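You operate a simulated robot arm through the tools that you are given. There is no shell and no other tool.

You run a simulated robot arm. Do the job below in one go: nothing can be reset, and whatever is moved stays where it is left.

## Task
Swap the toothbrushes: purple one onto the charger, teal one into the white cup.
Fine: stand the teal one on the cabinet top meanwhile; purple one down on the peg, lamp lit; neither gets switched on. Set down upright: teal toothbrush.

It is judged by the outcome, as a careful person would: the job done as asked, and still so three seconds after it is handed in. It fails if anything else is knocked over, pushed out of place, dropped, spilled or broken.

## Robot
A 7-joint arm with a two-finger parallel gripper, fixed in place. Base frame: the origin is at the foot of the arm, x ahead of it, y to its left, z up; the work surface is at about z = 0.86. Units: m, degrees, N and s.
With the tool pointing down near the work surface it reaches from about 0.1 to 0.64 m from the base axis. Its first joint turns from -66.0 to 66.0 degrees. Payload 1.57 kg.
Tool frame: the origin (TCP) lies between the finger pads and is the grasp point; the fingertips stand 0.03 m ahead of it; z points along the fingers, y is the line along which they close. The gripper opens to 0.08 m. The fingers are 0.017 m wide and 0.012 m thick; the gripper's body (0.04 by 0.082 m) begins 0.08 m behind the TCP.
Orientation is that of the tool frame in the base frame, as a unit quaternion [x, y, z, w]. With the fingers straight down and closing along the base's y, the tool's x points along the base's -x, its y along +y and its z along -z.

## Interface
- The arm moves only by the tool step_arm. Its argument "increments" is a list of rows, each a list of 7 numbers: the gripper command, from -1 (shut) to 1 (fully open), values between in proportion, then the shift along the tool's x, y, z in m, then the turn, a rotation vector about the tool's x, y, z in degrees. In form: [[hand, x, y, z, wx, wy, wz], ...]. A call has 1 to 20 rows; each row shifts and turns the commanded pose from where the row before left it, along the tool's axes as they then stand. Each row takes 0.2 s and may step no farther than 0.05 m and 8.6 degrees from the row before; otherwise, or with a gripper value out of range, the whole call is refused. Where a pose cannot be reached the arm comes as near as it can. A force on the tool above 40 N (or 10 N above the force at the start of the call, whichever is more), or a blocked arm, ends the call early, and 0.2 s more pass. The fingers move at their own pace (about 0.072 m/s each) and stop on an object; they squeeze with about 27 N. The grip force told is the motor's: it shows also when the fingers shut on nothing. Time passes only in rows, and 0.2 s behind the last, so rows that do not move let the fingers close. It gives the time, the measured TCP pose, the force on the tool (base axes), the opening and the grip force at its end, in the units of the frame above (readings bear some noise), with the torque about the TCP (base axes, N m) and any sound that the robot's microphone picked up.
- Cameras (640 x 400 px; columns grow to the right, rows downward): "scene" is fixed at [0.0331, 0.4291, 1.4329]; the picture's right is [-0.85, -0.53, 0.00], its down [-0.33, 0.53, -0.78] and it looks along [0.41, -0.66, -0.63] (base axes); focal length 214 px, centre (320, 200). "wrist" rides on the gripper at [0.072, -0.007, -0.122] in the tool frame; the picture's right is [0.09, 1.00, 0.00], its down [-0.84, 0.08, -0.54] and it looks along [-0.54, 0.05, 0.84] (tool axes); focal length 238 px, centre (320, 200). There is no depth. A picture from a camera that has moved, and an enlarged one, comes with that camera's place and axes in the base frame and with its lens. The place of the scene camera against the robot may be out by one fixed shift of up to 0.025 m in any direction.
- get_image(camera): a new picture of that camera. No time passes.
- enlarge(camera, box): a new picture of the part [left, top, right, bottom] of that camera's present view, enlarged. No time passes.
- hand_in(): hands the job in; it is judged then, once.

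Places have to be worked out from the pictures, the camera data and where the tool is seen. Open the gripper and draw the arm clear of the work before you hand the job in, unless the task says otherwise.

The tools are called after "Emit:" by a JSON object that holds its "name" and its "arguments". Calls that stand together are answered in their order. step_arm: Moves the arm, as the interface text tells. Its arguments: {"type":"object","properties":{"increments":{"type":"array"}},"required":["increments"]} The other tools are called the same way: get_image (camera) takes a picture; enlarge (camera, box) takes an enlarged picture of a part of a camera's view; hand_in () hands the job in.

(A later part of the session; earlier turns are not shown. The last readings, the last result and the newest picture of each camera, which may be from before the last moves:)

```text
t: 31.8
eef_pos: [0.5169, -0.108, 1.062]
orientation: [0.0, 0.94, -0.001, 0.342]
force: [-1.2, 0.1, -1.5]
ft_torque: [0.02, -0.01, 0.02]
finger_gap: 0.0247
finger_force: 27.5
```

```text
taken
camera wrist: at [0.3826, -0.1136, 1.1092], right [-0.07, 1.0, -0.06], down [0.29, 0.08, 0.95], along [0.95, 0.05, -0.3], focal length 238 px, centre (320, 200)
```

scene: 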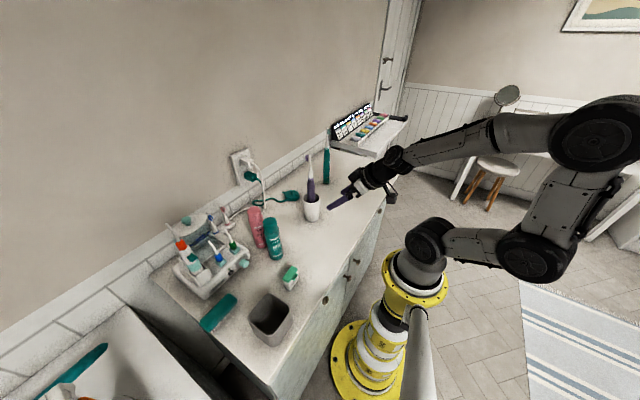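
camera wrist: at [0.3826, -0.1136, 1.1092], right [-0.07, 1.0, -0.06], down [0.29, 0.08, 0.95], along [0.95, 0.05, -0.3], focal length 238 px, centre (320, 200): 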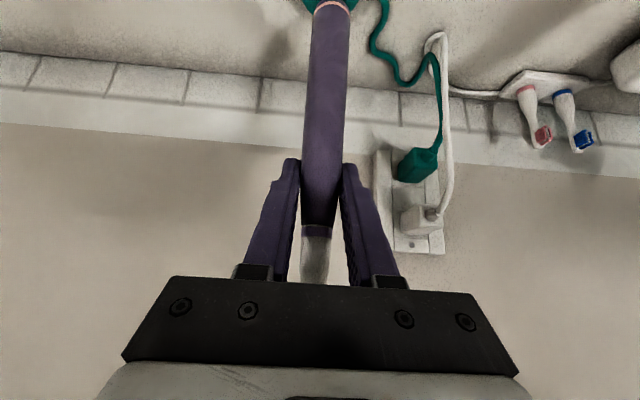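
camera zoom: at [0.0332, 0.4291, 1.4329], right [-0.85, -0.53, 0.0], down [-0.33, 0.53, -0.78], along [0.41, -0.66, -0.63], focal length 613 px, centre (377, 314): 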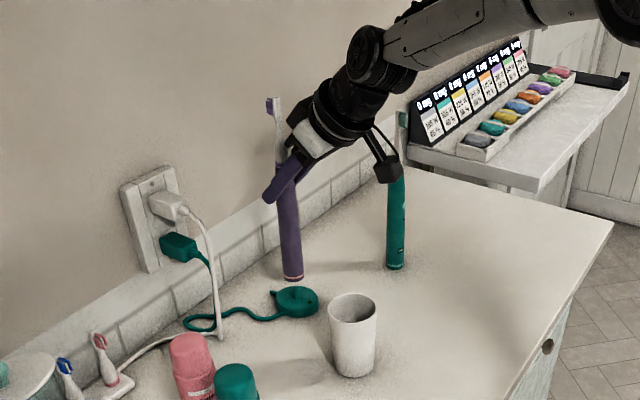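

From the scene camera the brush base is lined up with the peg to under 1 mm in that direction. I'll check the other direction from the visible part of the charger in the wrist view.

Emit:
{"name": "enlarge", "arguments": {"camera": "wrist", "box": [290, 0, 370, 50]}}

Emit:
{"name": "enlarge", "arguments": {"camera": "scene", "box": [284, 176, 304, 202]}}

```text
8.00 times, centred on (330, 25) of wrist
camera zoom: at [0.3826, -0.1136, 1.1092], right [-0.07, 1.0, -0.06], down [0.29, 0.08, 0.95], along [0.95, 0.05, -0.3], focal length 1907 px, centre (240, 1600)
```

zoom: 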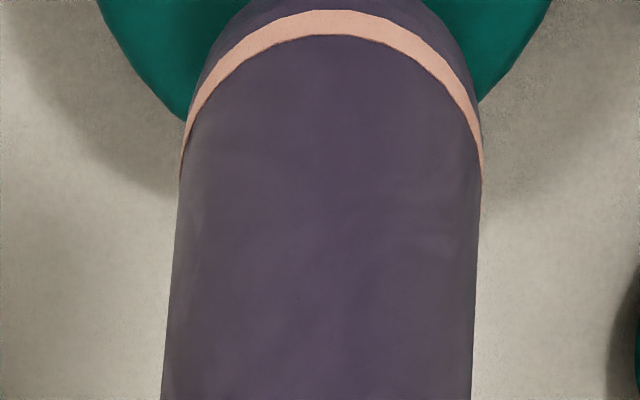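

```text
15.38 times, centred on (294, 189) of scene
camera zoom: at [0.0332, 0.4291, 1.4329], right [-0.85, -0.53, 0.0], down [-0.33, 0.53, -0.78], along [0.41, -0.66, -0.63], focal length 3300 px, centre (720, 369)
```

zoom: 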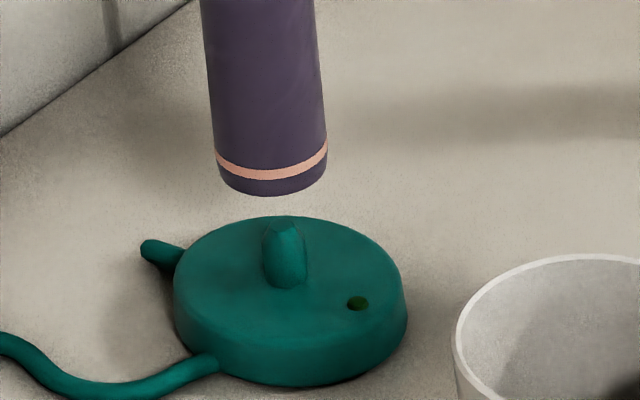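

Both views put the brush base within about 1 mm of the peg. I'll lower in small steps and watch the forces.

Emit:
{"name": "step_arm", "arguments": {"increments": [[-1, 0.00193, 0, 0.0023, 0, 0, 0], [-1, 0.00193, 0, 0.0023, 0, 0, 0], [-1, 0.00193, 0, 0.0023, 0, 0, 0], [-1, 0.00193, 0, 0.0023, 0, 0, 0], [-1, 0.00129, 0, 0.00153, 0, 0, 0], [-1, 0.00129, 0, 0.00153, 0, 0, 0], [-1, 0, 0, 0, 0, 0, 0]]}}

Emit:
{"name": "enlarge", "arguments": {"camera": "scene", "box": [284, 176, 304, 202]}}

```text
t: 33.4
eef_pos: [0.5159, -0.1092, 1.0453]
orientation: [0.001, 0.94, -0.001, 0.342]
force: [0.5, -0.2, -1.4]
ft_torque: [0.01, -0.01, 0.04]
finger_gap: 0.0245
finger_force: 26.9
```

```text
15.38 times, centred on (294, 189) of scene
camera zoom: at [0.0332, 0.4291, 1.4329], right [-0.85, -0.53, 0.0], down [-0.33, 0.53, -0.78], along [0.41, -0.66, -0.63], focal length 3300 px, centre (720, 369)
```

zoom: 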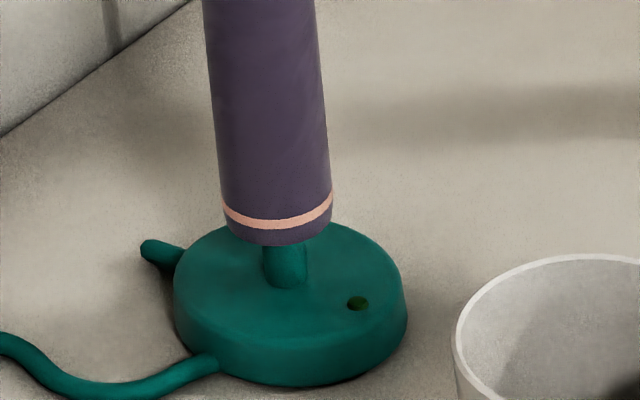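

There's no contact yet and the base is centred over the peg tip. I'll continue in 1.5 mm steps.

Emit:
{"name": "step_arm", "arguments": {"increments": [[-1, 0.00096, 0, 0.00115, 0, 0, 0], [-1, 0.00096, 0, 0.00115, 0, 0, 0], [-1, 0.00096, 0, 0.00115, 0, 0, 0], [-1, 0.00096, 0, 0.00115, 0, 0, 0], [-1, 0, 0, 0, 0, 0, 0]]}}

Emit:
{"name": "enlarge", "arguments": {"camera": "scene", "box": [284, 176, 304, 202]}}

```text
t: 34.6
eef_pos: [0.5167, -0.1086, 1.0397]
orientation: [-0.001, 0.94, 0.0, 0.342]
force: [0.3, -0.8, -2.2]
ft_torque: [-0.04, -0.03, 0.0]
finger_gap: 0.0244
finger_force: 27.4
```

```text
15.38 times, centred on (294, 189) of scene
camera zoom: at [0.0332, 0.4291, 1.4329], right [-0.85, -0.53, 0.0], down [-0.33, 0.53, -0.78], along [0.41, -0.66, -0.63], focal length 3300 px, centre (720, 369)
```

zoom: 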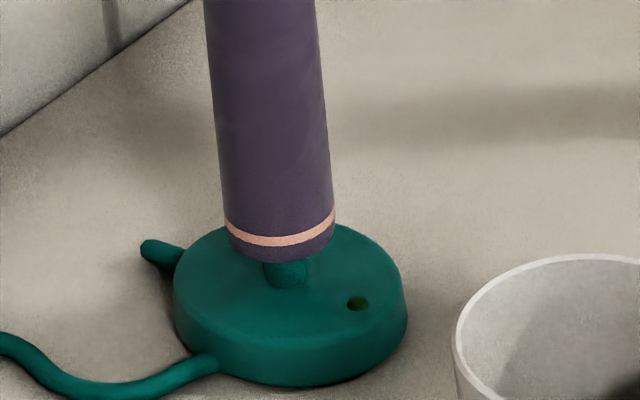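

Still no resistance, so the peg should be entering the socket. I'll continue down.

Emit:
{"name": "step_arm", "arguments": {"increments": [[-1, 0.00096, 0, 0.00115, 0, 0, 0], [-1, 0.00096, 0, 0.00115, 0, 0, 0], [-1, 0.00096, 0, 0.00115, 0, 0, 0], [-1, 0.00096, 0, 0.00115, 0, 0, 0], [-1, 0, 0, 0, 0, 0, 0]]}}

Emit:
{"name": "enlarge", "arguments": {"camera": "scene", "box": [284, 176, 304, 202]}}

```text
t: 35.8
eef_pos: [0.5154, -0.1094, 1.0318]
orientation: [0.0, 0.939, -0.001, 0.343]
force: [0.8, 0.2, -1.0]
ft_torque: [-0.07, -0.02, 0.01]
finger_gap: 0.0242
finger_force: 27.2
```

```text
15.38 times, centred on (294, 189) of scene
camera zoom: at [0.0332, 0.4291, 1.4329], right [-0.85, -0.53, 0.0], down [-0.33, 0.53, -0.78], along [0.41, -0.66, -0.63], focal length 3300 px, centre (720, 369)
```

zoom: 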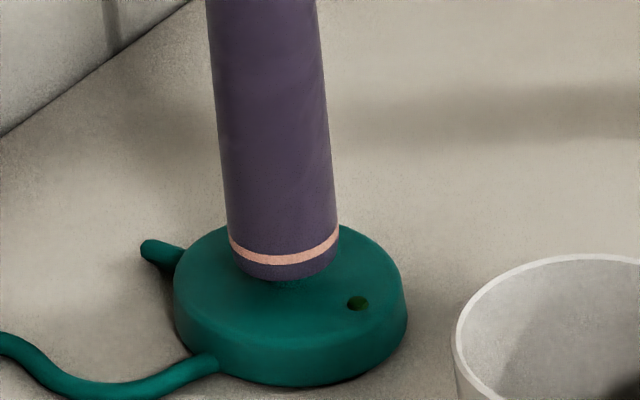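

The base is now sliding onto the peg with about 5 mm to go. I'll continue in 1 mm steps.

Emit:
{"name": "step_arm", "arguments": {"increments": [[-1, 0.00064, 0, 0.00077, 0, 0, 0], [-1, 0.00064, 0, 0.00077, 0, 0, 0], [-1, 0.00064, 0, 0.00077, 0, 0, 0], [-1, 0.00064, 0, 0.00077, 0, 0, 0], [-1, 0, 0, 0, 0, 0, 0]]}}

Emit:
{"name": "enlarge", "arguments": {"camera": "scene", "box": [284, 176, 304, 202]}}

```text
t: 37.0
eef_pos: [0.5161, -0.1098, 1.0291]
orientation: [0.0, 0.94, 0.0, 0.342]
force: [-0.6, -0.6, -1.8]
ft_torque: [-0.06, -0.09, 0.0]
finger_gap: 0.0245
finger_force: 26.7
```

```text
15.38 times, centred on (294, 189) of scene
camera zoom: at [0.0332, 0.4291, 1.4329], right [-0.85, -0.53, 0.0], down [-0.33, 0.53, -0.78], along [0.41, -0.66, -0.63], focal length 3300 px, centre (720, 369)
```

zoom: 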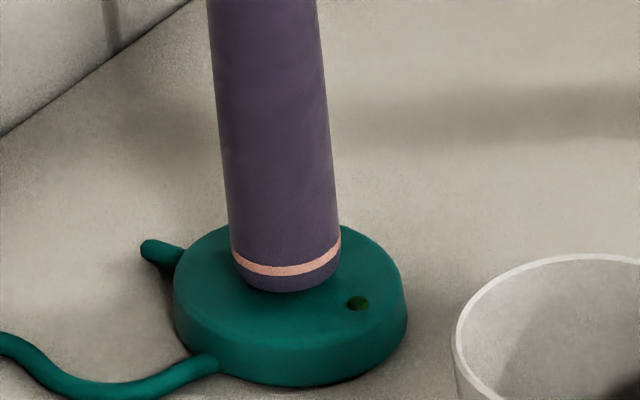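

The base is almost on the disc and the lamp isn't lit yet. A few more 1 mm steps.

Emit:
{"name": "step_arm", "arguments": {"increments": [[-1, 0.00064, 0, 0.00077, 0, 0, 0], [-1, 0.00064, 0, 0.00077, 0, 0, 0], [-1, 0.00064, 0, 0.00077, 0, 0, 0], [-1, 0, 0, 0, 0, 0, 0]]}}

Emit:
{"name": "enlarge", "arguments": {"camera": "scene", "box": [284, 176, 304, 202]}}

```text
t: 38.0
eef_pos: [0.5166, -0.1094, 1.025]
orientation: [0.001, 0.94, 0.0, 0.342]
force: [1.1, 0.0, -1.1]
ft_torque: [-0.08, -0.08, 0.01]
finger_gap: 0.0245
finger_force: 27.1
```

```text
15.38 times, centred on (294, 189) of scene
camera zoom: at [0.0332, 0.4291, 1.4329], right [-0.85, -0.53, 0.0], down [-0.33, 0.53, -0.78], along [0.41, -0.66, -0.63], focal length 3300 px, centre (720, 369)
```

zoom: 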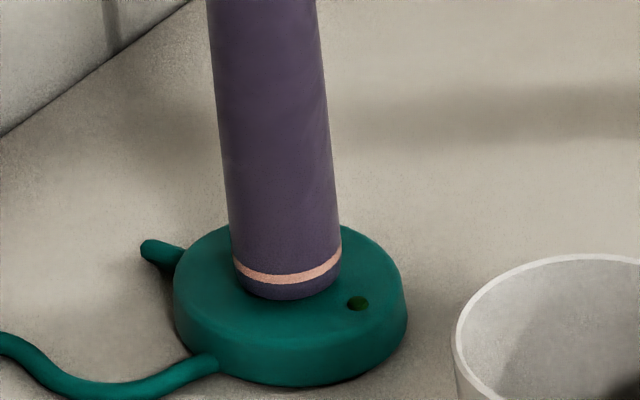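

There's still no contact, and it's settling toward the disc. I'll keep going down in 1 mm steps.

Emit:
{"name": "step_arm", "arguments": {"increments": [[-1, 0.00064, 0, 0.00077, 0, 0, 0], [-1, 0.00064, 0, 0.00077, 0, 0, 0], [-1, 0.00032, 0, 0.00038, 0, 0, 0], [-1, 0, 0, 0, 0, 0, 0]]}}

Emit:
{"name": "enlarge", "arguments": {"camera": "scene", "box": [284, 176, 304, 202]}}

```text
t: 39.0
eef_pos: [0.5157, -0.1081, 1.0229]
orientation: [0.0, 0.94, -0.001, 0.342]
force: [0.0, 1.0, -0.7]
ft_torque: [0.05, -0.13, -0.01]
finger_gap: 0.0244
finger_force: 26.5
```

```text
15.38 times, centred on (294, 189) of scene
camera zoom: at [0.0332, 0.4291, 1.4329], right [-0.85, -0.53, 0.0], down [-0.33, 0.53, -0.78], along [0.41, -0.66, -0.63], focal length 3300 px, centre (720, 369)
```

zoom: 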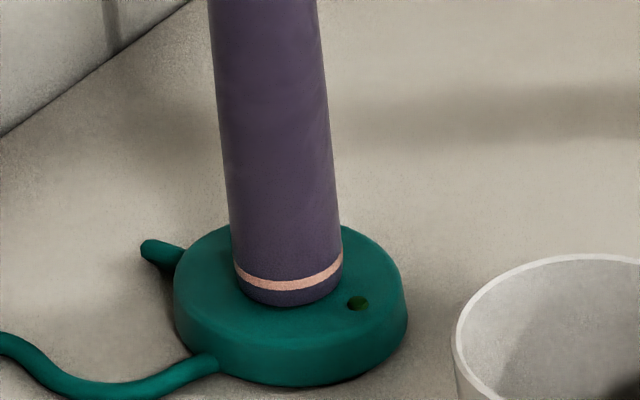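

I estimate about 3 mm remaining, and there's still no reaction force. Continuing in 1 mm steps.

Emit:
{"name": "step_arm", "arguments": {"increments": [[-1, 0.00064, 0, 0.00077, 0, 0, 0], [-1, 0.00064, 0, 0.00077, 0, 0, 0], [-1, 0, 0, 0, 0, 0, 0]]}}

Emit:
{"name": "enlarge", "arguments": {"camera": "scene", "box": [284, 176, 304, 202]}}

```text
t: 39.8
eef_pos: [0.5166, -0.1091, 1.023]
orientation: [0.0, 0.939, 0.0, 0.343]
force: [-4.7, 0.1, 4.1]
ft_torque: [-0.08, 0.58, 0.03]
finger_gap: 0.0244
finger_force: 27.0
```

```text
15.38 times, centred on (294, 189) of scene
camera zoom: at [0.033, 0.4291, 1.4329], right [-0.85, -0.53, 0.0], down [-0.33, 0.53, -0.78], along [0.41, -0.66, -0.63], focal length 3300 px, centre (720, 369)
```

zoom: 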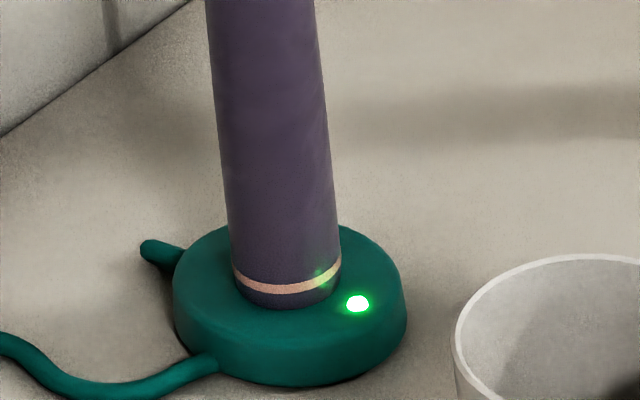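

Purple is seated and the lamp has lit. I'll take most of the pressure off, then open slowly.

Emit:
{"name": "step_arm", "arguments": {"increments": [[-1, -0.00032, 0, -0.00038, 0, 0, 0], [-1, 0, 0, 0, 0, 0, 0], [-0.37, 0, 0, 0, 0, 0, 0], [-0.33, 0, 0, 0, 0, 0, 0], [-0.28, 0, 0, 0, 0, 0, 0], [-0.2, 0, 0, 0, 0, 0, 0], [0, 0, 0, 0, 0, 0, 0], [0.4, 0, 0, 0, 0, 0, 0], [1, 0, 0, 0, 0, 0, 0], [1, 0, 0, 0, 0, 0, 0]]}}

Emit:
{"name": "enlarge", "arguments": {"camera": "scene", "box": [260, 130, 330, 210]}}

Emit:
{"name": "get_image", "arguments": {"camera": "wrist"}}

```text
t: 42.0
eef_pos: [0.5169, -0.1076, 1.0242]
orientation: [0.0, 0.94, 0.0, 0.342]
force: [0.6, 0.4, 0.0]
ft_torque: [-0.01, 0.03, 0.03]
finger_gap: 0.0801
finger_force: 0.1
```

```text
5.00 times, centred on (295, 170) of scene
camera zoom: at [0.0331, 0.4291, 1.4329], right [-0.85, -0.53, 0.0], down [-0.33, 0.53, -0.78], along [0.41, -0.66, -0.63], focal length 1072 px, centre (445, 350)
```

zoom: 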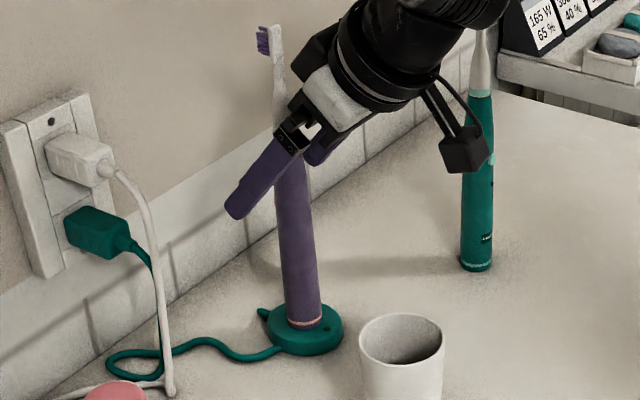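

```text
taken
camera wrist: at [0.383, -0.1141, 1.0711], right [-0.07, 1.0, -0.06], down [0.29, 0.08, 0.95], along [0.95, 0.05, -0.3], focal length 238 px, centre (320, 200)
```

wrist: 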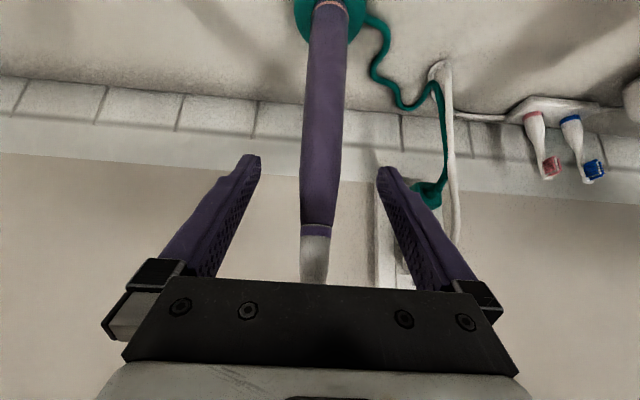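

The lamp went out again after release, perhaps because easing up lifted the brush a fraction off its seat. I'll look closely.

Emit:
{"name": "enlarge", "arguments": {"camera": "scene", "box": [284, 176, 304, 202]}}

Emit:
{"name": "enlarge", "arguments": {"camera": "wrist", "box": [270, 0, 370, 60]}}

```text
15.38 times, centred on (294, 189) of scene
camera zoom: at [0.0331, 0.4291, 1.4329], right [-0.85, -0.53, 0.0], down [-0.33, 0.53, -0.78], along [0.41, -0.66, -0.63], focal length 3300 px, centre (720, 369)
```

zoom: 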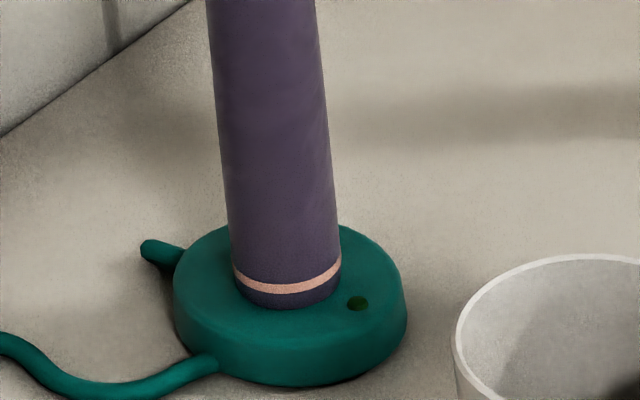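

```text
6.40 times, centred on (320, 30) of wrist
camera zoom: at [0.383, -0.1141, 1.0711], right [-0.07, 1.0, -0.06], down [0.29, 0.08, 0.95], along [0.95, 0.05, -0.3], focal length 1525 px, centre (320, 1288)
```

zoom: 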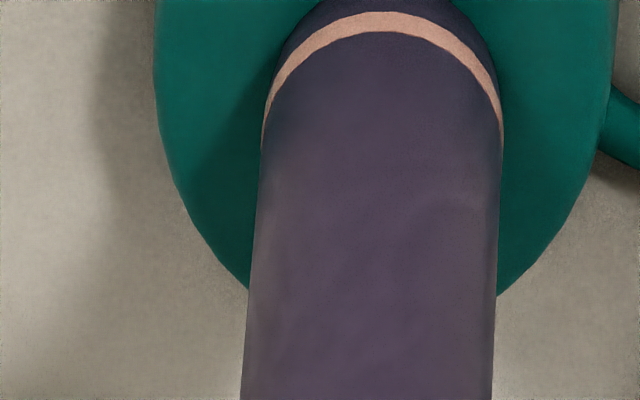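

The brush is on the peg but not fully home. I'll regrip at the same spot and press down gently until the lamp lights firmly, then release without lifting.

Emit:
{"name": "step_arm", "arguments": {"increments": [[0.2, 0, 0, 0, 0, 0, 0], [-0.2, 0, 0, 0, 0, 0, 0], [-0.4, 0, 0, 0, 0, 0, 0], [-1, 0, 0, 0, 0, 0, 0], [-1, 0, 0, 0, 0, 0, 0], [-1, 0, 0, 0, 0, 0, 0]]}}

Emit:
{"name": "enlarge", "arguments": {"camera": "scene", "box": [284, 176, 304, 202]}}

```text
t: 43.4
eef_pos: [0.5163, -0.1085, 1.0231]
orientation: [-0.001, 0.94, 0.0, 0.342]
force: [0.3, 0.2, 0.4]
ft_torque: [0.0, -0.03, -0.02]
finger_gap: 0.0246
finger_force: 27.4
```

```text
15.38 times, centred on (294, 189) of scene
camera zoom: at [0.0331, 0.4291, 1.4329], right [-0.85, -0.53, 0.0], down [-0.33, 0.53, -0.78], along [0.41, -0.66, -0.63], focal length 3300 px, centre (720, 369)
```

zoom: 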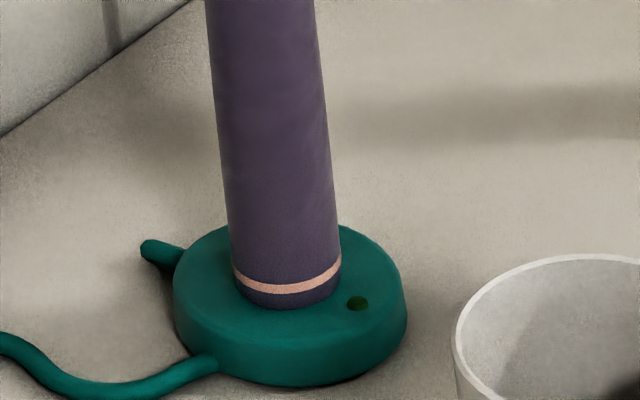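

It's regripped with no load. I'll press down 2 mm in small steps.

Emit:
{"name": "step_arm", "arguments": {"increments": [[-1, 0.00032, 0, 0.00038, 0, 0, 0], [-1, 0.00032, 0, 0.00038, 0, 0, 0], [-1, 0.00032, 0, 0.00038, 0, 0, 0], [-1, 0, 0, 0, 0, 0, 0]]}}

Emit:
{"name": "enlarge", "arguments": {"camera": "scene", "box": [284, 176, 304, 202]}}

```text
t: 44.4
eef_pos: [0.5175, -0.1089, 1.0219]
orientation: [0.0, 0.939, 0.0, 0.344]
force: [-5.0, 0.5, 8.9]
ft_torque: [0.05, 0.67, 0.01]
finger_gap: 0.0244
finger_force: 27.1
```

```text
15.38 times, centred on (294, 189) of scene
camera zoom: at [0.0329, 0.4292, 1.4329], right [-0.85, -0.53, 0.0], down [-0.33, 0.53, -0.78], along [0.41, -0.66, -0.63], focal length 3300 px, centre (720, 369)
```

zoom: 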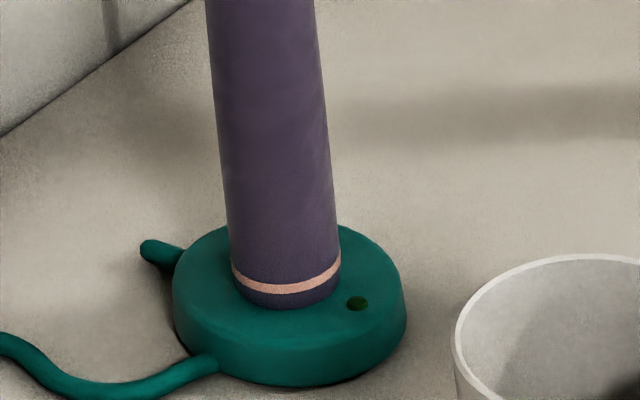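

Pressing with 9 N doesn't light it, so depth isn't the limit. I'll ease off 0.7 mm, wait, and look again, since the lamp may depend on tilt or on time.

Emit:
{"name": "step_arm", "arguments": {"increments": [[-1, -0.00045, 0, -0.00054, 0, 0, 0], [-1, 0, 0, 0, 0, 0, 0]]}}

Emit:
{"name": "enlarge", "arguments": {"camera": "scene", "box": [284, 176, 304, 202]}}

Emit:
{"name": "get_image", "arguments": {"camera": "wrist"}}

```text
t: 45.0
eef_pos: [0.5171, -0.1095, 1.0236]
orientation: [0.0, 0.94, -0.001, 0.343]
force: [-2.4, -0.6, 8.1]
ft_torque: [0.03, 0.18, 0.04]
finger_gap: 0.0246
finger_force: 26.7
```

```text
15.38 times, centred on (294, 189) of scene
camera zoom: at [0.033, 0.4292, 1.4329], right [-0.85, -0.53, 0.0], down [-0.33, 0.53, -0.78], along [0.41, -0.66, -0.63], focal length 3300 px, centre (720, 369)
```

zoom: 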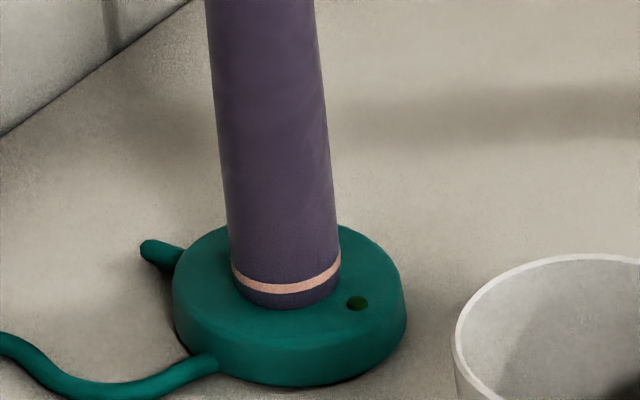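

```text
taken
camera wrist: at [0.3833, -0.1147, 1.0707], right [-0.07, 1.0, -0.06], down [0.29, 0.08, 0.95], along [0.95, 0.05, -0.29], focal length 238 px, centre (320, 200)
```

wrist: 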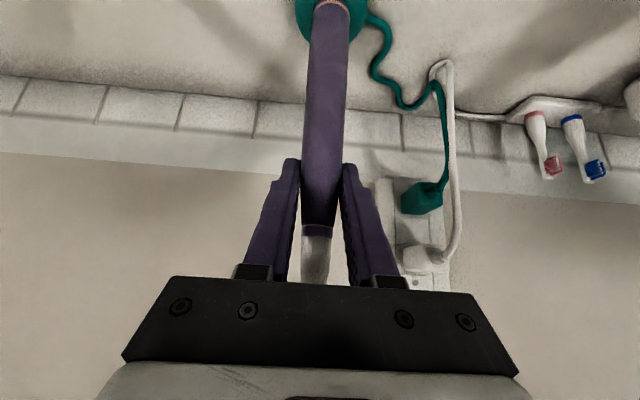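

I'll wait with single-row holds and sample the lamp to see whether it depends on time.

Emit:
{"name": "step_arm", "arguments": {"increments": [[-1, -0.00032, 0, -0.00038, 0, 0, 0], [-1, 0, 0, 0, 0, 0, 0]]}}

Emit:
{"name": "enlarge", "arguments": {"camera": "scene", "box": [284, 176, 304, 202]}}

```text
t: 45.6
eef_pos: [0.5165, -0.1086, 1.023]
orientation: [0.0, 0.939, 0.0, 0.343]
force: [3.9, 0.1, 4.0]
ft_torque: [-0.02, -0.64, 0.0]
finger_gap: 0.0245
finger_force: 26.8
```

```text
15.38 times, centred on (294, 189) of scene
camera zoom: at [0.0332, 0.4292, 1.4329], right [-0.85, -0.53, 0.0], down [-0.33, 0.53, -0.78], along [0.41, -0.66, -0.63], focal length 3300 px, centre (720, 369)
```

zoom: 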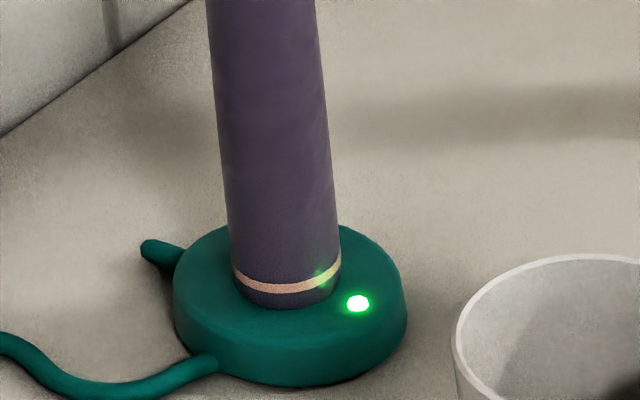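

It's lit again. I'll hold completely still and sample several times to separate blinking from position.

Emit:
{"name": "step_arm", "arguments": {"increments": [[-1, 0, 0, 0, 0, 0, 0]]}}

Emit:
{"name": "enlarge", "arguments": {"camera": "scene", "box": [284, 176, 304, 202]}}

```text
t: 46.0
eef_pos: [0.5169, -0.1094, 1.0231]
orientation: [0.0, 0.939, -0.001, 0.343]
force: [3.6, 0.6, 5.2]
ft_torque: [-0.02, -0.66, 0.06]
finger_gap: 0.0245
finger_force: 27.1
```

```text
15.38 times, centred on (294, 189) of scene
camera zoom: at [0.0332, 0.4292, 1.4329], right [-0.85, -0.53, 0.0], down [-0.33, 0.53, -0.78], along [0.41, -0.66, -0.63], focal length 3300 px, centre (720, 369)
```

zoom: 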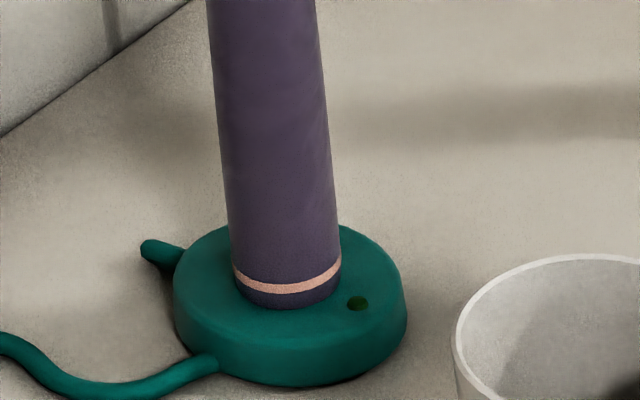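

Nothing moved but the lamp went out, so this looks like blinking. I'll sample more to confirm a regular rhythm.

Emit:
{"name": "step_arm", "arguments": {"increments": [[-1, 0, 0, 0, 0, 0, 0]]}}

Emit:
{"name": "enlarge", "arguments": {"camera": "scene", "box": [290, 190, 304, 202]}}

```text
t: 46.4
eef_pos: [0.516, -0.1094, 1.0226]
orientation: [-0.001, 0.939, 0.001, 0.343]
force: [3.5, 0.5, 6.7]
ft_torque: [-0.04, -0.43, 0.0]
finger_gap: 0.0245
finger_force: 26.9
```

```text
16.00 times, centred on (297, 196) of scene
camera zoom: at [0.0331, 0.4292, 1.4329], right [-0.85, -0.53, 0.0], down [-0.33, 0.53, -0.78], along [0.41, -0.66, -0.63], focal length 3432 px, centre (688, 264)
```

zoom: 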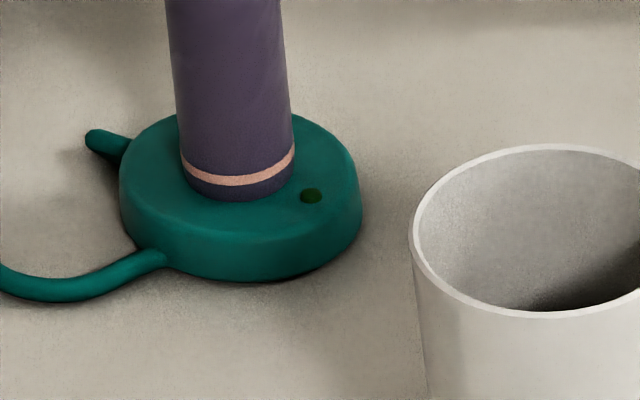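

It's off at 46.4 as well. I'll release gently now, so no hand forces act on it, and then sample the lamp.

Emit:
{"name": "step_arm", "arguments": {"increments": [[-0.37, 0, 0, 0, 0, 0, 0], [-0.33, 0, 0, 0, 0, 0, 0], [-0.28, 0, 0, 0, 0, 0, 0], [-0.2, 0, 0, 0, 0, 0, 0], [0, 0, 0, 0, 0, 0, 0], [0.4, 0, 0, 0, 0, 0, 0], [1, 0, 0, 0, 0, 0, 0], [1, 0, 0, 0, 0, 0, 0]]}}

Emit:
{"name": "enlarge", "arguments": {"camera": "scene", "box": [284, 176, 304, 202]}}

Emit:
{"name": "enlarge", "arguments": {"camera": "scene", "box": [260, 130, 340, 210]}}

```text
t: 48.2
eef_pos: [0.5164, -0.1097, 1.0217]
orientation: [0.0, 0.94, 0.001, 0.341]
force: [-0.6, -0.5, -0.7]
ft_torque: [-0.02, -0.01, -0.01]
finger_gap: 0.0799
finger_force: 0.1
```

```text
15.38 times, centred on (294, 189) of scene
camera zoom: at [0.0331, 0.4291, 1.4329], right [-0.85, -0.53, 0.0], down [-0.33, 0.53, -0.78], along [0.41, -0.66, -0.63], focal length 3300 px, centre (720, 369)
```

zoom: 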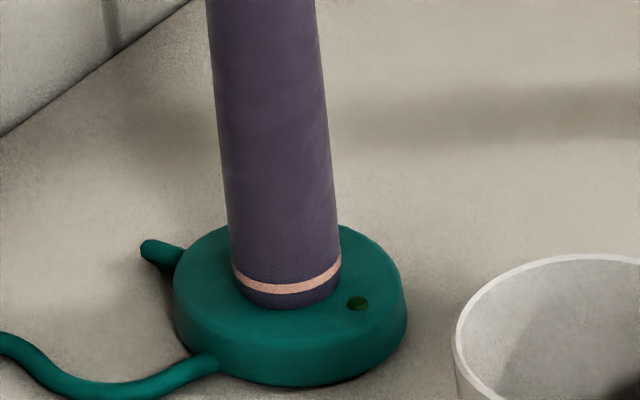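

```text
5.00 times, centred on (300, 170) of scene
camera zoom: at [0.0331, 0.4291, 1.4329], right [-0.85, -0.53, 0.0], down [-0.33, 0.53, -0.78], along [0.41, -0.66, -0.63], focal length 1072 px, centre (420, 350)
```

zoom: 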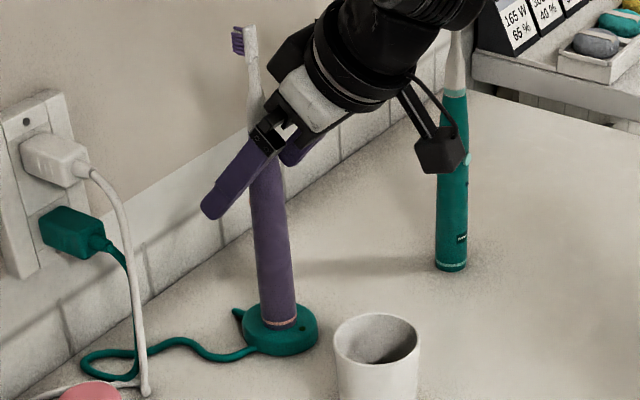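

Off with the hand free. I'll wait and sample again.

Emit:
{"name": "step_arm", "arguments": {"increments": [[1, 0, 0, 0, 0, 0, 0]]}}

Emit:
{"name": "enlarge", "arguments": {"camera": "scene", "box": [290, 190, 304, 202]}}

```text
t: 48.6
eef_pos: [0.5161, -0.1091, 1.0229]
orientation: [0.0, 0.94, 0.0, 0.342]
force: [-0.1, 0.3, -0.3]
ft_torque: [-0.01, -0.02, 0.0]
finger_gap: 0.0801
finger_force: 0.0
```

```text
16.00 times, centred on (297, 196) of scene
camera zoom: at [0.0331, 0.4291, 1.4329], right [-0.85, -0.53, 0.0], down [-0.33, 0.53, -0.78], along [0.41, -0.66, -0.63], focal length 3432 px, centre (688, 264)
```

zoom: 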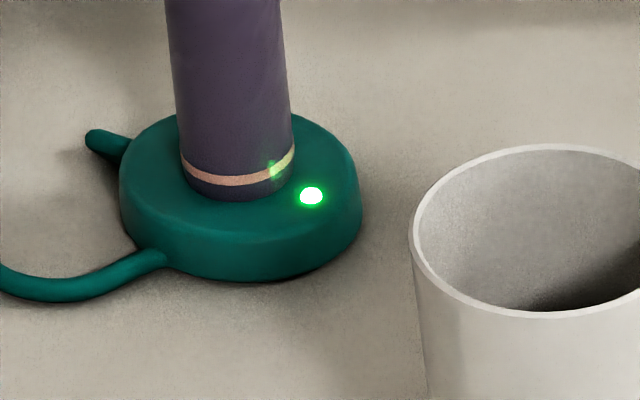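

With nothing touching it, the lamp has lit again. I'll keep sampling to establish the pattern.

Emit:
{"name": "step_arm", "arguments": {"increments": [[1, 0, 0, 0, 0, 0, 0]]}}

Emit:
{"name": "enlarge", "arguments": {"camera": "scene", "box": [290, 190, 304, 202]}}

```text
t: 49.0
eef_pos: [0.5164, -0.1095, 1.0214]
orientation: [0.0, 0.94, 0.0, 0.342]
force: [0.3, 0.0, -0.8]
ft_torque: [0.0, 0.03, 0.0]
finger_gap: 0.0804
finger_force: 0.1
```

```text
16.00 times, centred on (297, 196) of scene
camera zoom: at [0.0331, 0.4291, 1.4329], right [-0.85, -0.53, 0.0], down [-0.33, 0.53, -0.78], along [0.41, -0.66, -0.63], focal length 3432 px, centre (688, 264)
```

zoom: 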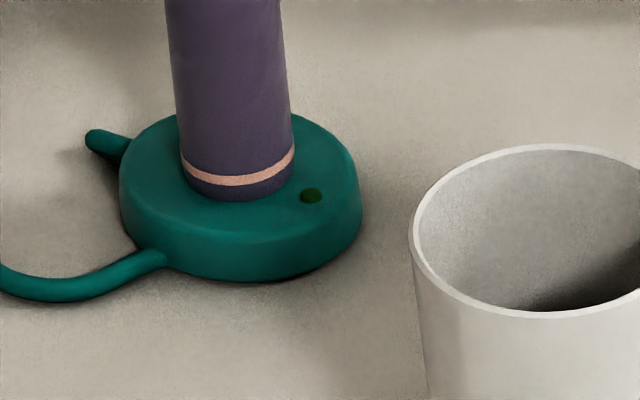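

Emit:
{"name": "step_arm", "arguments": {"increments": [[1, 0, 0, 0, 0, 0, 0]]}}

Emit:
{"name": "enlarge", "arguments": {"camera": "scene", "box": [290, 190, 304, 202]}}

```text
t: 49.4
eef_pos: [0.5161, -0.1108, 1.0221]
orientation: [0.0, 0.94, 0.0, 0.342]
force: [0.6, -0.5, -0.7]
ft_torque: [-0.05, 0.02, -0.03]
finger_gap: 0.08
finger_force: 0.0
```

```text
16.00 times, centred on (297, 196) of scene
camera zoom: at [0.0331, 0.4291, 1.4329], right [-0.85, -0.53, 0.0], down [-0.33, 0.53, -0.78], along [0.41, -0.66, -0.63], focal length 3432 px, centre (688, 264)
```

zoom: 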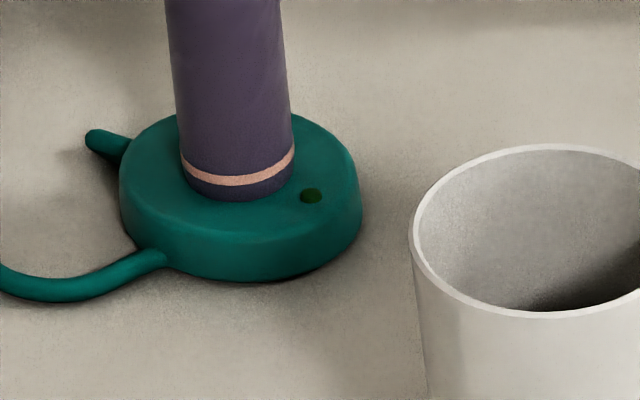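

Off at 49.0 and 49.4. The lit samples were all at fractional times 0.6 to 0.8, which suggests about a 1 s blink, so I'll keep sampling.

Emit:
{"name": "step_arm", "arguments": {"increments": [[1, 0, 0, 0, 0, 0, 0]]}}

Emit:
{"name": "enlarge", "arguments": {"camera": "scene", "box": [290, 190, 304, 202]}}

```text
t: 49.8
eef_pos: [0.5166, -0.1107, 1.0222]
orientation: [0.0, 0.94, 0.0, 0.341]
force: [0.0, -0.6, -0.4]
ft_torque: [0.01, 0.02, 0.0]
finger_gap: 0.08
finger_force: 0.1
```

```text
16.00 times, centred on (297, 196) of scene
camera zoom: at [0.0331, 0.4291, 1.4329], right [-0.85, -0.53, 0.0], down [-0.33, 0.53, -0.78], along [0.41, -0.66, -0.63], focal length 3432 px, centre (688, 264)
```

zoom: 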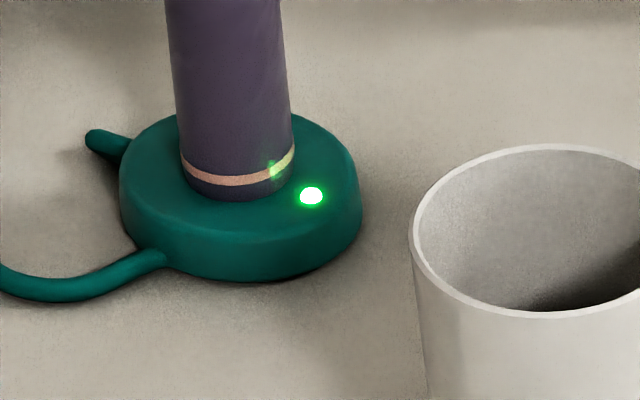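

So the lamp blinks at 1 Hz on purple, whereas it was steady under teal. That means either charging or an imperfect seat. I'll back the hand out, then take a low side view of the brush base to see if there's any gap.

Emit:
{"name": "step_arm", "arguments": {"increments": [[1, 0.0115, 0, -0.00965, 0, 0, 0], [1, 0.023, 0, -0.0193, 0, 0, 0], [1, 0.023, 0, -0.0193, 0, 0, 0], [1, 0.023, 0, -0.0193, 0, 0, 0], [1, 0.023, 0, -0.0193, 0, 0, 0], [1, 0.023, 0, -0.0193, 0, 0, 0], [1, 0.023, 0, -0.0193, 0, 0, 0], [1, 0, 0, 0, 0, 0, 0]]}}

Emit:
{"name": "get_image", "arguments": {"camera": "wrist"}}

Emit:
{"name": "enlarge", "arguments": {"camera": "scene", "box": [240, 110, 370, 230]}}

```text
t: 51.6
eef_pos: [0.3214, -0.1082, 1.0217]
orientation: [0.0, 0.94, 0.001, 0.342]
force: [-0.6, 0.6, -0.3]
ft_torque: [-0.01, -0.03, 0.0]
finger_gap: 0.0799
finger_force: 0.1
```

```text
taken
camera wrist: at [0.1867, -0.114, 1.0703], right [-0.07, 1.0, -0.06], down [0.29, 0.08, 0.95], along [0.95, 0.05, -0.3], focal length 238 px, centre (320, 200)
```

wrist: 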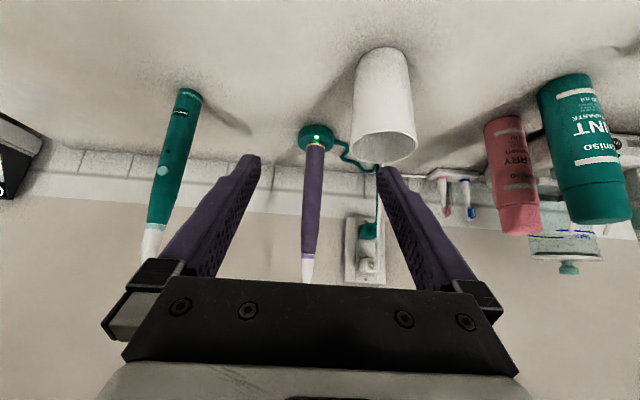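

```text
3.33 times, centred on (305, 170) of scene
camera zoom: at [0.0331, 0.4291, 1.4329], right [-0.85, -0.53, 0.0], down [-0.33, 0.53, -0.78], along [0.41, -0.66, -0.63], focal length 715 px, centre (370, 300)
```

zoom: 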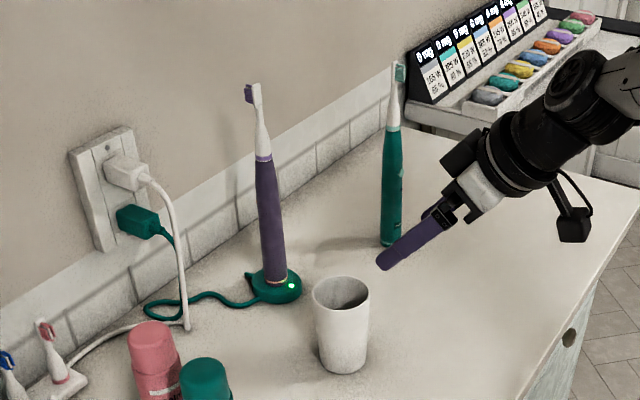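

Purple stands vertical on the charger with the lamp lit in this sample. I'll tilt the hand flatter and drop lower, to the right of the cup, for a near-horizontal look at the brush base.

Emit:
{"name": "step_arm", "arguments": {"increments": [[1, 0.0077, -0.035, -0.0064, 0, 0, 0], [1, 0.0077, -0.035, -0.0064, 0, 0, 0], [1, 0, 0, 0, 0, -8.333, 0], [1, 0, 0, 0, 0, -8.333, 0], [1, 0, 0, 0, 0, -8.333, 0], [1, 0.0272, 0, 0.0127, 0, 0, 0], [1, 0.0272, 0, 0.0127, 0, 0, 0], [1, 0.0181, 0, 0.0085, 0, 0, 0], [1, 0, 0, 0, 0, 0, 0]]}}

Emit:
{"name": "get_image", "arguments": {"camera": "wrist"}}

```text
t: 53.6
eef_pos: [0.3022, -0.1778, 0.9421]
orientation: [0.0, 0.843, 0.0, 0.538]
force: [0.7, 0.3, -0.4]
ft_torque: [0.01, 0.01, -0.01]
finger_gap: 0.08
finger_force: 0.0
```

```text
taken
camera wrist: at [0.1611, -0.183, 0.9293], right [-0.04, 1.0, -0.08], down [-0.14, 0.08, 0.99], along [0.99, 0.05, 0.13], focal length 238 px, centre (320, 200)
```

wrist: 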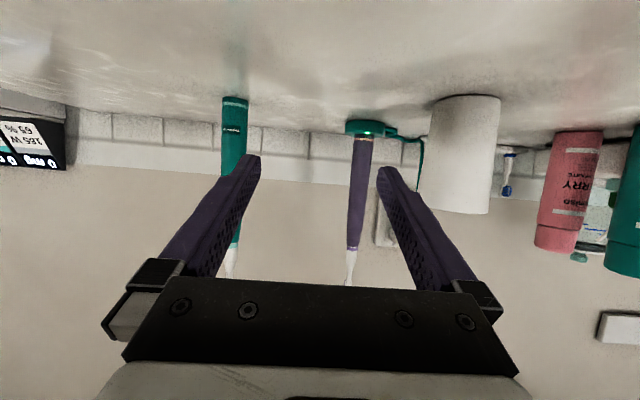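

The base is in clear view now, so I'll enlarge it.

Emit:
{"name": "enlarge", "arguments": {"camera": "wrist", "box": [340, 110, 400, 150]}}

Emit:
{"name": "enlarge", "arguments": {"camera": "wrist", "box": [205, 80, 395, 290]}}

```text
10.00 times, centred on (370, 130) of wrist
camera zoom: at [0.1611, -0.183, 0.9293], right [-0.04, 1.0, -0.08], down [-0.14, 0.08, 0.99], along [0.99, 0.05, 0.13], focal length 2384 px, centre (-180, 900)
```

zoom: 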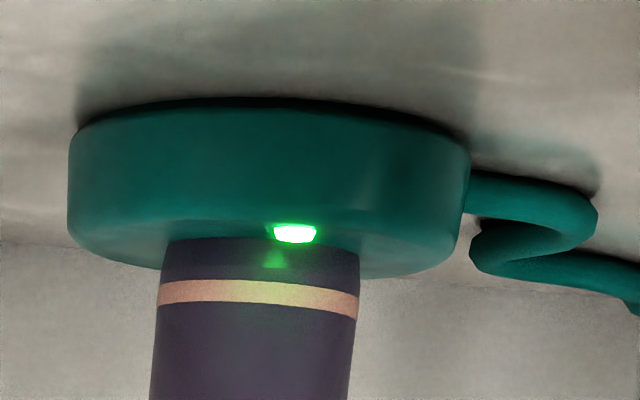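

```text
1.90 times, centred on (300, 185) of wrist
camera zoom: at [0.1611, -0.183, 0.9293], right [-0.04, 1.0, -0.08], down [-0.14, 0.08, 0.99], along [0.99, 0.05, 0.13], focal length 454 px, centre (358, 229)
```

zoom: 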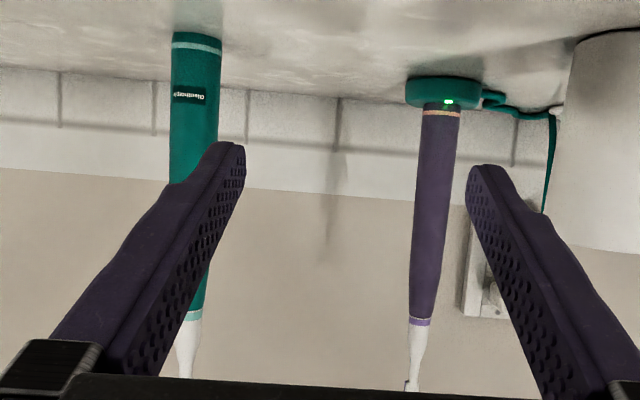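

The base sits flush on the disc with no gap, and the brush is upright with the lamp on, so it's fully seated. The blink is presumably charging. I'll rise, return to the 40° tilt and move behind the teal brush.

Emit:
{"name": "step_arm", "arguments": {"increments": [[1, -0.0362, 0, -0.0169, 0, 0, 0], [1, -0.0362, 0, -0.0169, 0, 0, 0], [1, 0, 0, 0, 0, 8.333, 0], [1, 0, 0, 0, 0, 8.333, 0], [1, 0, 0, 0, 0, 8.333, 0], [1, -0.005, -0.034, 0.0112, 0, 0, 0], [1, -0.005, -0.034, 0.0112, 0, 0, 0], [1, -0.005, -0.034, 0.0112, 0, 0, 0], [1, 0, 0, 0, 0, 0, 0], [1, 0, 0, 0, 0, 0, 0]]}}

Emit:
{"name": "get_image", "arguments": {"camera": "wrist"}}

```text
t: 55.8
eef_pos: [0.3356, -0.2819, 1.0059]
orientation: [-0.001, 0.94, 0.0, 0.342]
force: [0.2, -0.3, -0.1]
ft_torque: [0.0, -0.01, -0.01]
finger_gap: 0.0803
finger_force: 0.1
```

```text
taken
camera wrist: at [0.2012, -0.2877, 1.0536], right [-0.07, 1.0, -0.06], down [0.29, 0.08, 0.95], along [0.95, 0.05, -0.3], focal length 238 px, centre (320, 200)
```

wrist: 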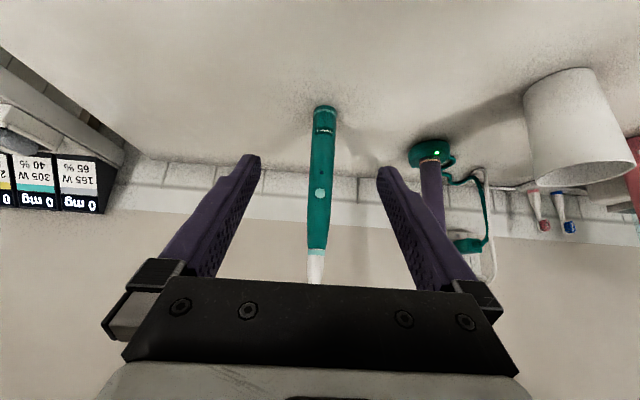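

The teal button faces the camera, so it's clear of the pads. The axis is slightly to the +y side, so I'll advance with a 4 mm correction and check.

Emit:
{"name": "step_arm", "arguments": {"increments": [[1, -0.0217, 0.001, 0.01825, 0, 0, 0], [1, -0.0217, 0.001, 0.01825, 0, 0, 0], [1, -0.0217, 0.001, 0.01825, 0, 0, 0], [1, -0.0217, 0.001, 0.01825, 0, 0, 0], [1, 0, 0, 0, 0, 0, 0], [1, 0, 0, 0, 0, 0, 0]]}}

Emit:
{"name": "get_image", "arguments": {"camera": "wrist"}}

Emit:
{"name": "enlarge", "arguments": {"camera": "wrist", "box": [270, 0, 370, 250]}}

```text
t: 57.2
eef_pos: [0.4469, -0.276, 1.0069]
orientation: [0.0, 0.94, 0.0, 0.342]
force: [-0.3, 0.5, -0.1]
ft_torque: [0.02, 0.01, -0.04]
finger_gap: 0.0798
finger_force: 0.0
```

```text
taken
camera wrist: at [0.3142, -0.2815, 1.0551], right [-0.07, 1.0, -0.06], down [0.29, 0.08, 0.95], along [0.95, 0.05, -0.3], focal length 238 px, centre (320, 200)
```

wrist: 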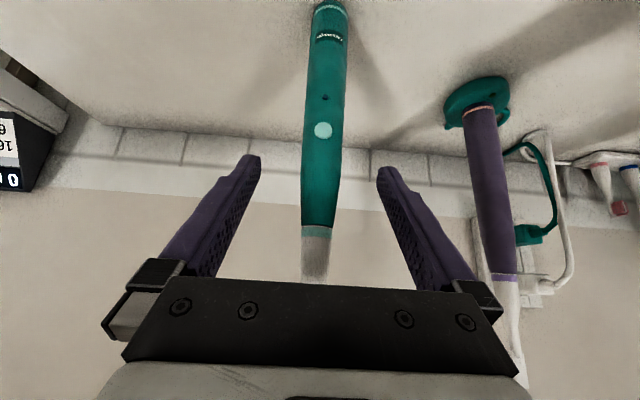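

```text
1.60 times, centred on (320, 125) of wrist
camera zoom: at [0.3142, -0.2815, 1.0551], right [-0.07, 1.0, -0.06], down [0.29, 0.08, 0.95], along [0.95, 0.05, -0.3], focal length 381 px, centre (320, 320)
```

zoom: 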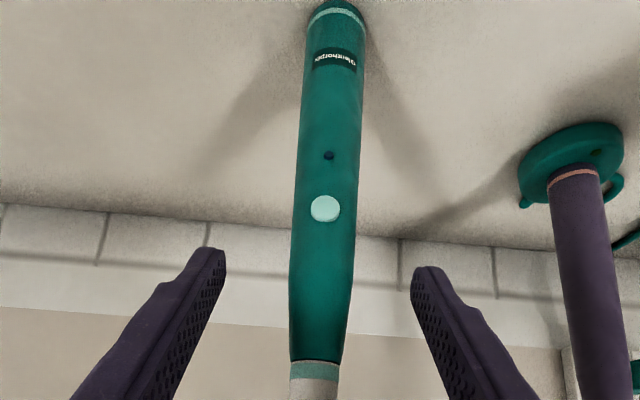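

Teal is centred exactly on the TCP line, so I'll close on it.

Emit:
{"name": "step_arm", "arguments": {"increments": [[0.2, 0, 0, 0, 0, 0, 0], [-0.2, 0, 0, 0, 0, 0, 0], [-0.33, 0, 0, 0, 0, 0, 0], [-0.4, 0, 0, 0, 0, 0, 0], [-1, 0, 0, 0, 0, 0, 0], [-1, 0, 0, 0, 0, 0, 0], [-1, 0, 0, 0, 0, 0, 0]]}}

Emit:
{"name": "get_image", "arguments": {"camera": "wrist"}}

```text
t: 58.8
eef_pos: [0.4475, -0.2768, 1.0072]
orientation: [-0.001, 0.939, 0.001, 0.343]
force: [0.6, -0.5, -0.7]
ft_torque: [-0.09, 0.01, -0.03]
finger_gap: 0.0244
finger_force: 27.2
```

```text
taken
camera wrist: at [0.314, -0.2815, 1.0551], right [-0.07, 1.0, -0.06], down [0.29, 0.08, 0.95], along [0.95, 0.05, -0.3], focal length 238 px, centre (320, 200)
```

wrist: 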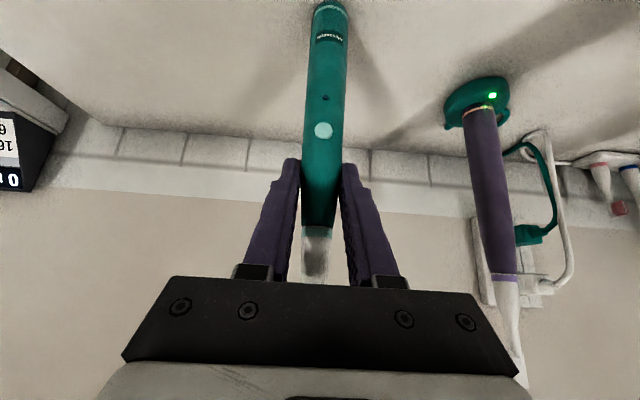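

Gripped, and the purple lamp is lit in this view too. I'll lift teal 0.12 m and carry it over the cup at about (0.3765, -0.049).

Emit:
{"name": "step_arm", "arguments": {"increments": [[-1, -0.0064, 0, -0.0077, 0, 0, 0], [-1, -0.0064, 0, -0.0077, 0, 0, 0], [-1, -0.0161, 0, -0.0192, 0, 0, 0], [-1, -0.0161, 0, -0.0192, 0, 0, 0], [-1, -0.0161, 0, -0.0192, 0, 0, 0], [-1, -0.0161, 0, -0.0192, 0, 0, 0], [-1, 0.0068, 0.02844, -0.0057, 0, 0, 0], [-1, 0.0068, 0.02844, -0.0057, 0, 0, 0], [-1, 0.0068, 0.02844, -0.0057, 0, 0, 0], [-1, 0.0068, 0.02844, -0.0057, 0, 0, 0], [-1, 0.0068, 0.02844, -0.0057, 0, 0, 0], [-1, 0.0068, 0.02844, -0.0057, 0, 0, 0], [-1, 0.0068, 0.02844, -0.0057, 0, 0, 0], [-1, 0.0068, 0.02844, -0.0057, 0, 0, 0], [-1, 0, 0, 0, 0, 0, 0], [-1, 0, 0, 0, 0, 0, 0]]}}

Emit:
{"name": "get_image", "arguments": {"camera": "wrist"}}

Emit:
{"name": "enlarge", "arguments": {"camera": "scene", "box": [250, 110, 370, 230]}}

```text
t: 62.2
eef_pos: [0.375, -0.0505, 1.1261]
orientation: [0.0, 0.94, -0.001, 0.342]
force: [0.2, -0.1, -0.4]
ft_torque: [0.01, 0.03, 0.0]
finger_gap: 0.0246
finger_force: 26.9
```

```text
taken
camera wrist: at [0.2417, -0.0561, 1.173], right [-0.07, 1.0, -0.06], down [0.29, 0.08, 0.95], along [0.95, 0.05, -0.3], focal length 238 px, centre (320, 200)
```

wrist: 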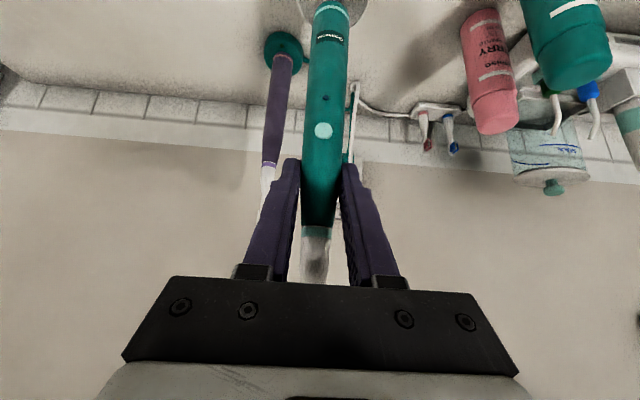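

```text
3.33 times, centred on (310, 170) of scene
camera zoom: at [0.0332, 0.4291, 1.4329], right [-0.85, -0.53, 0.0], down [-0.33, 0.53, -0.78], along [0.41, -0.66, -0.63], focal length 715 px, centre (353, 300)
```

zoom: 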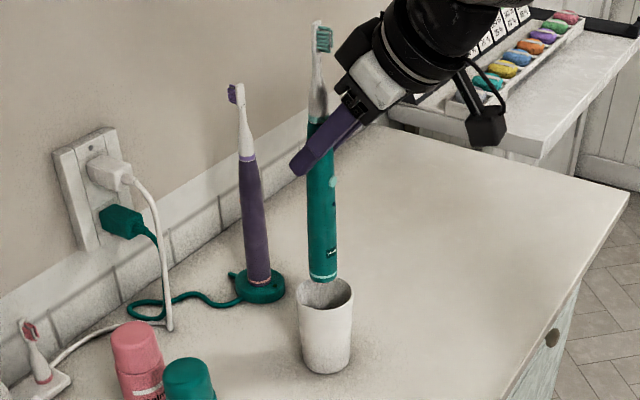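

I'll check the alignment of the base against the rim more closely.

Emit:
{"name": "enlarge", "arguments": {"camera": "scene", "box": [294, 180, 326, 214]}}

Emit:
{"name": "enlarge", "arguments": {"camera": "wrist", "box": [270, 0, 390, 60]}}

```text
11.76 times, centred on (310, 197) of scene
camera zoom: at [0.0332, 0.4291, 1.4329], right [-0.85, -0.53, 0.0], down [-0.33, 0.53, -0.78], along [0.41, -0.66, -0.63], focal length 2523 px, centre (438, 235)
```

zoom: 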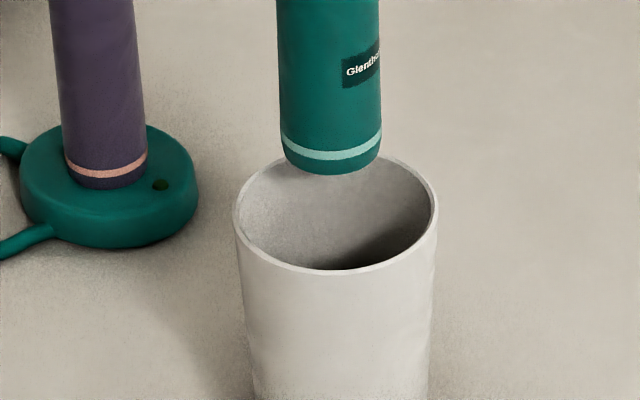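

```text
5.33 times, centred on (330, 30) of wrist
camera zoom: at [0.2417, -0.0561, 1.173], right [-0.07, 1.0, -0.06], down [0.29, 0.08, 0.95], along [0.95, 0.05, -0.3], focal length 1271 px, centre (267, 1107)
```

zoom: 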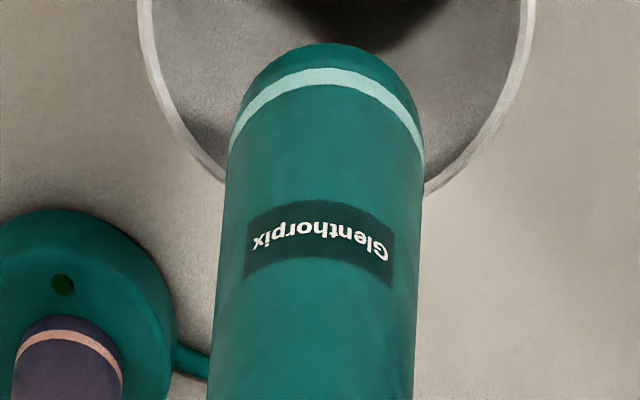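

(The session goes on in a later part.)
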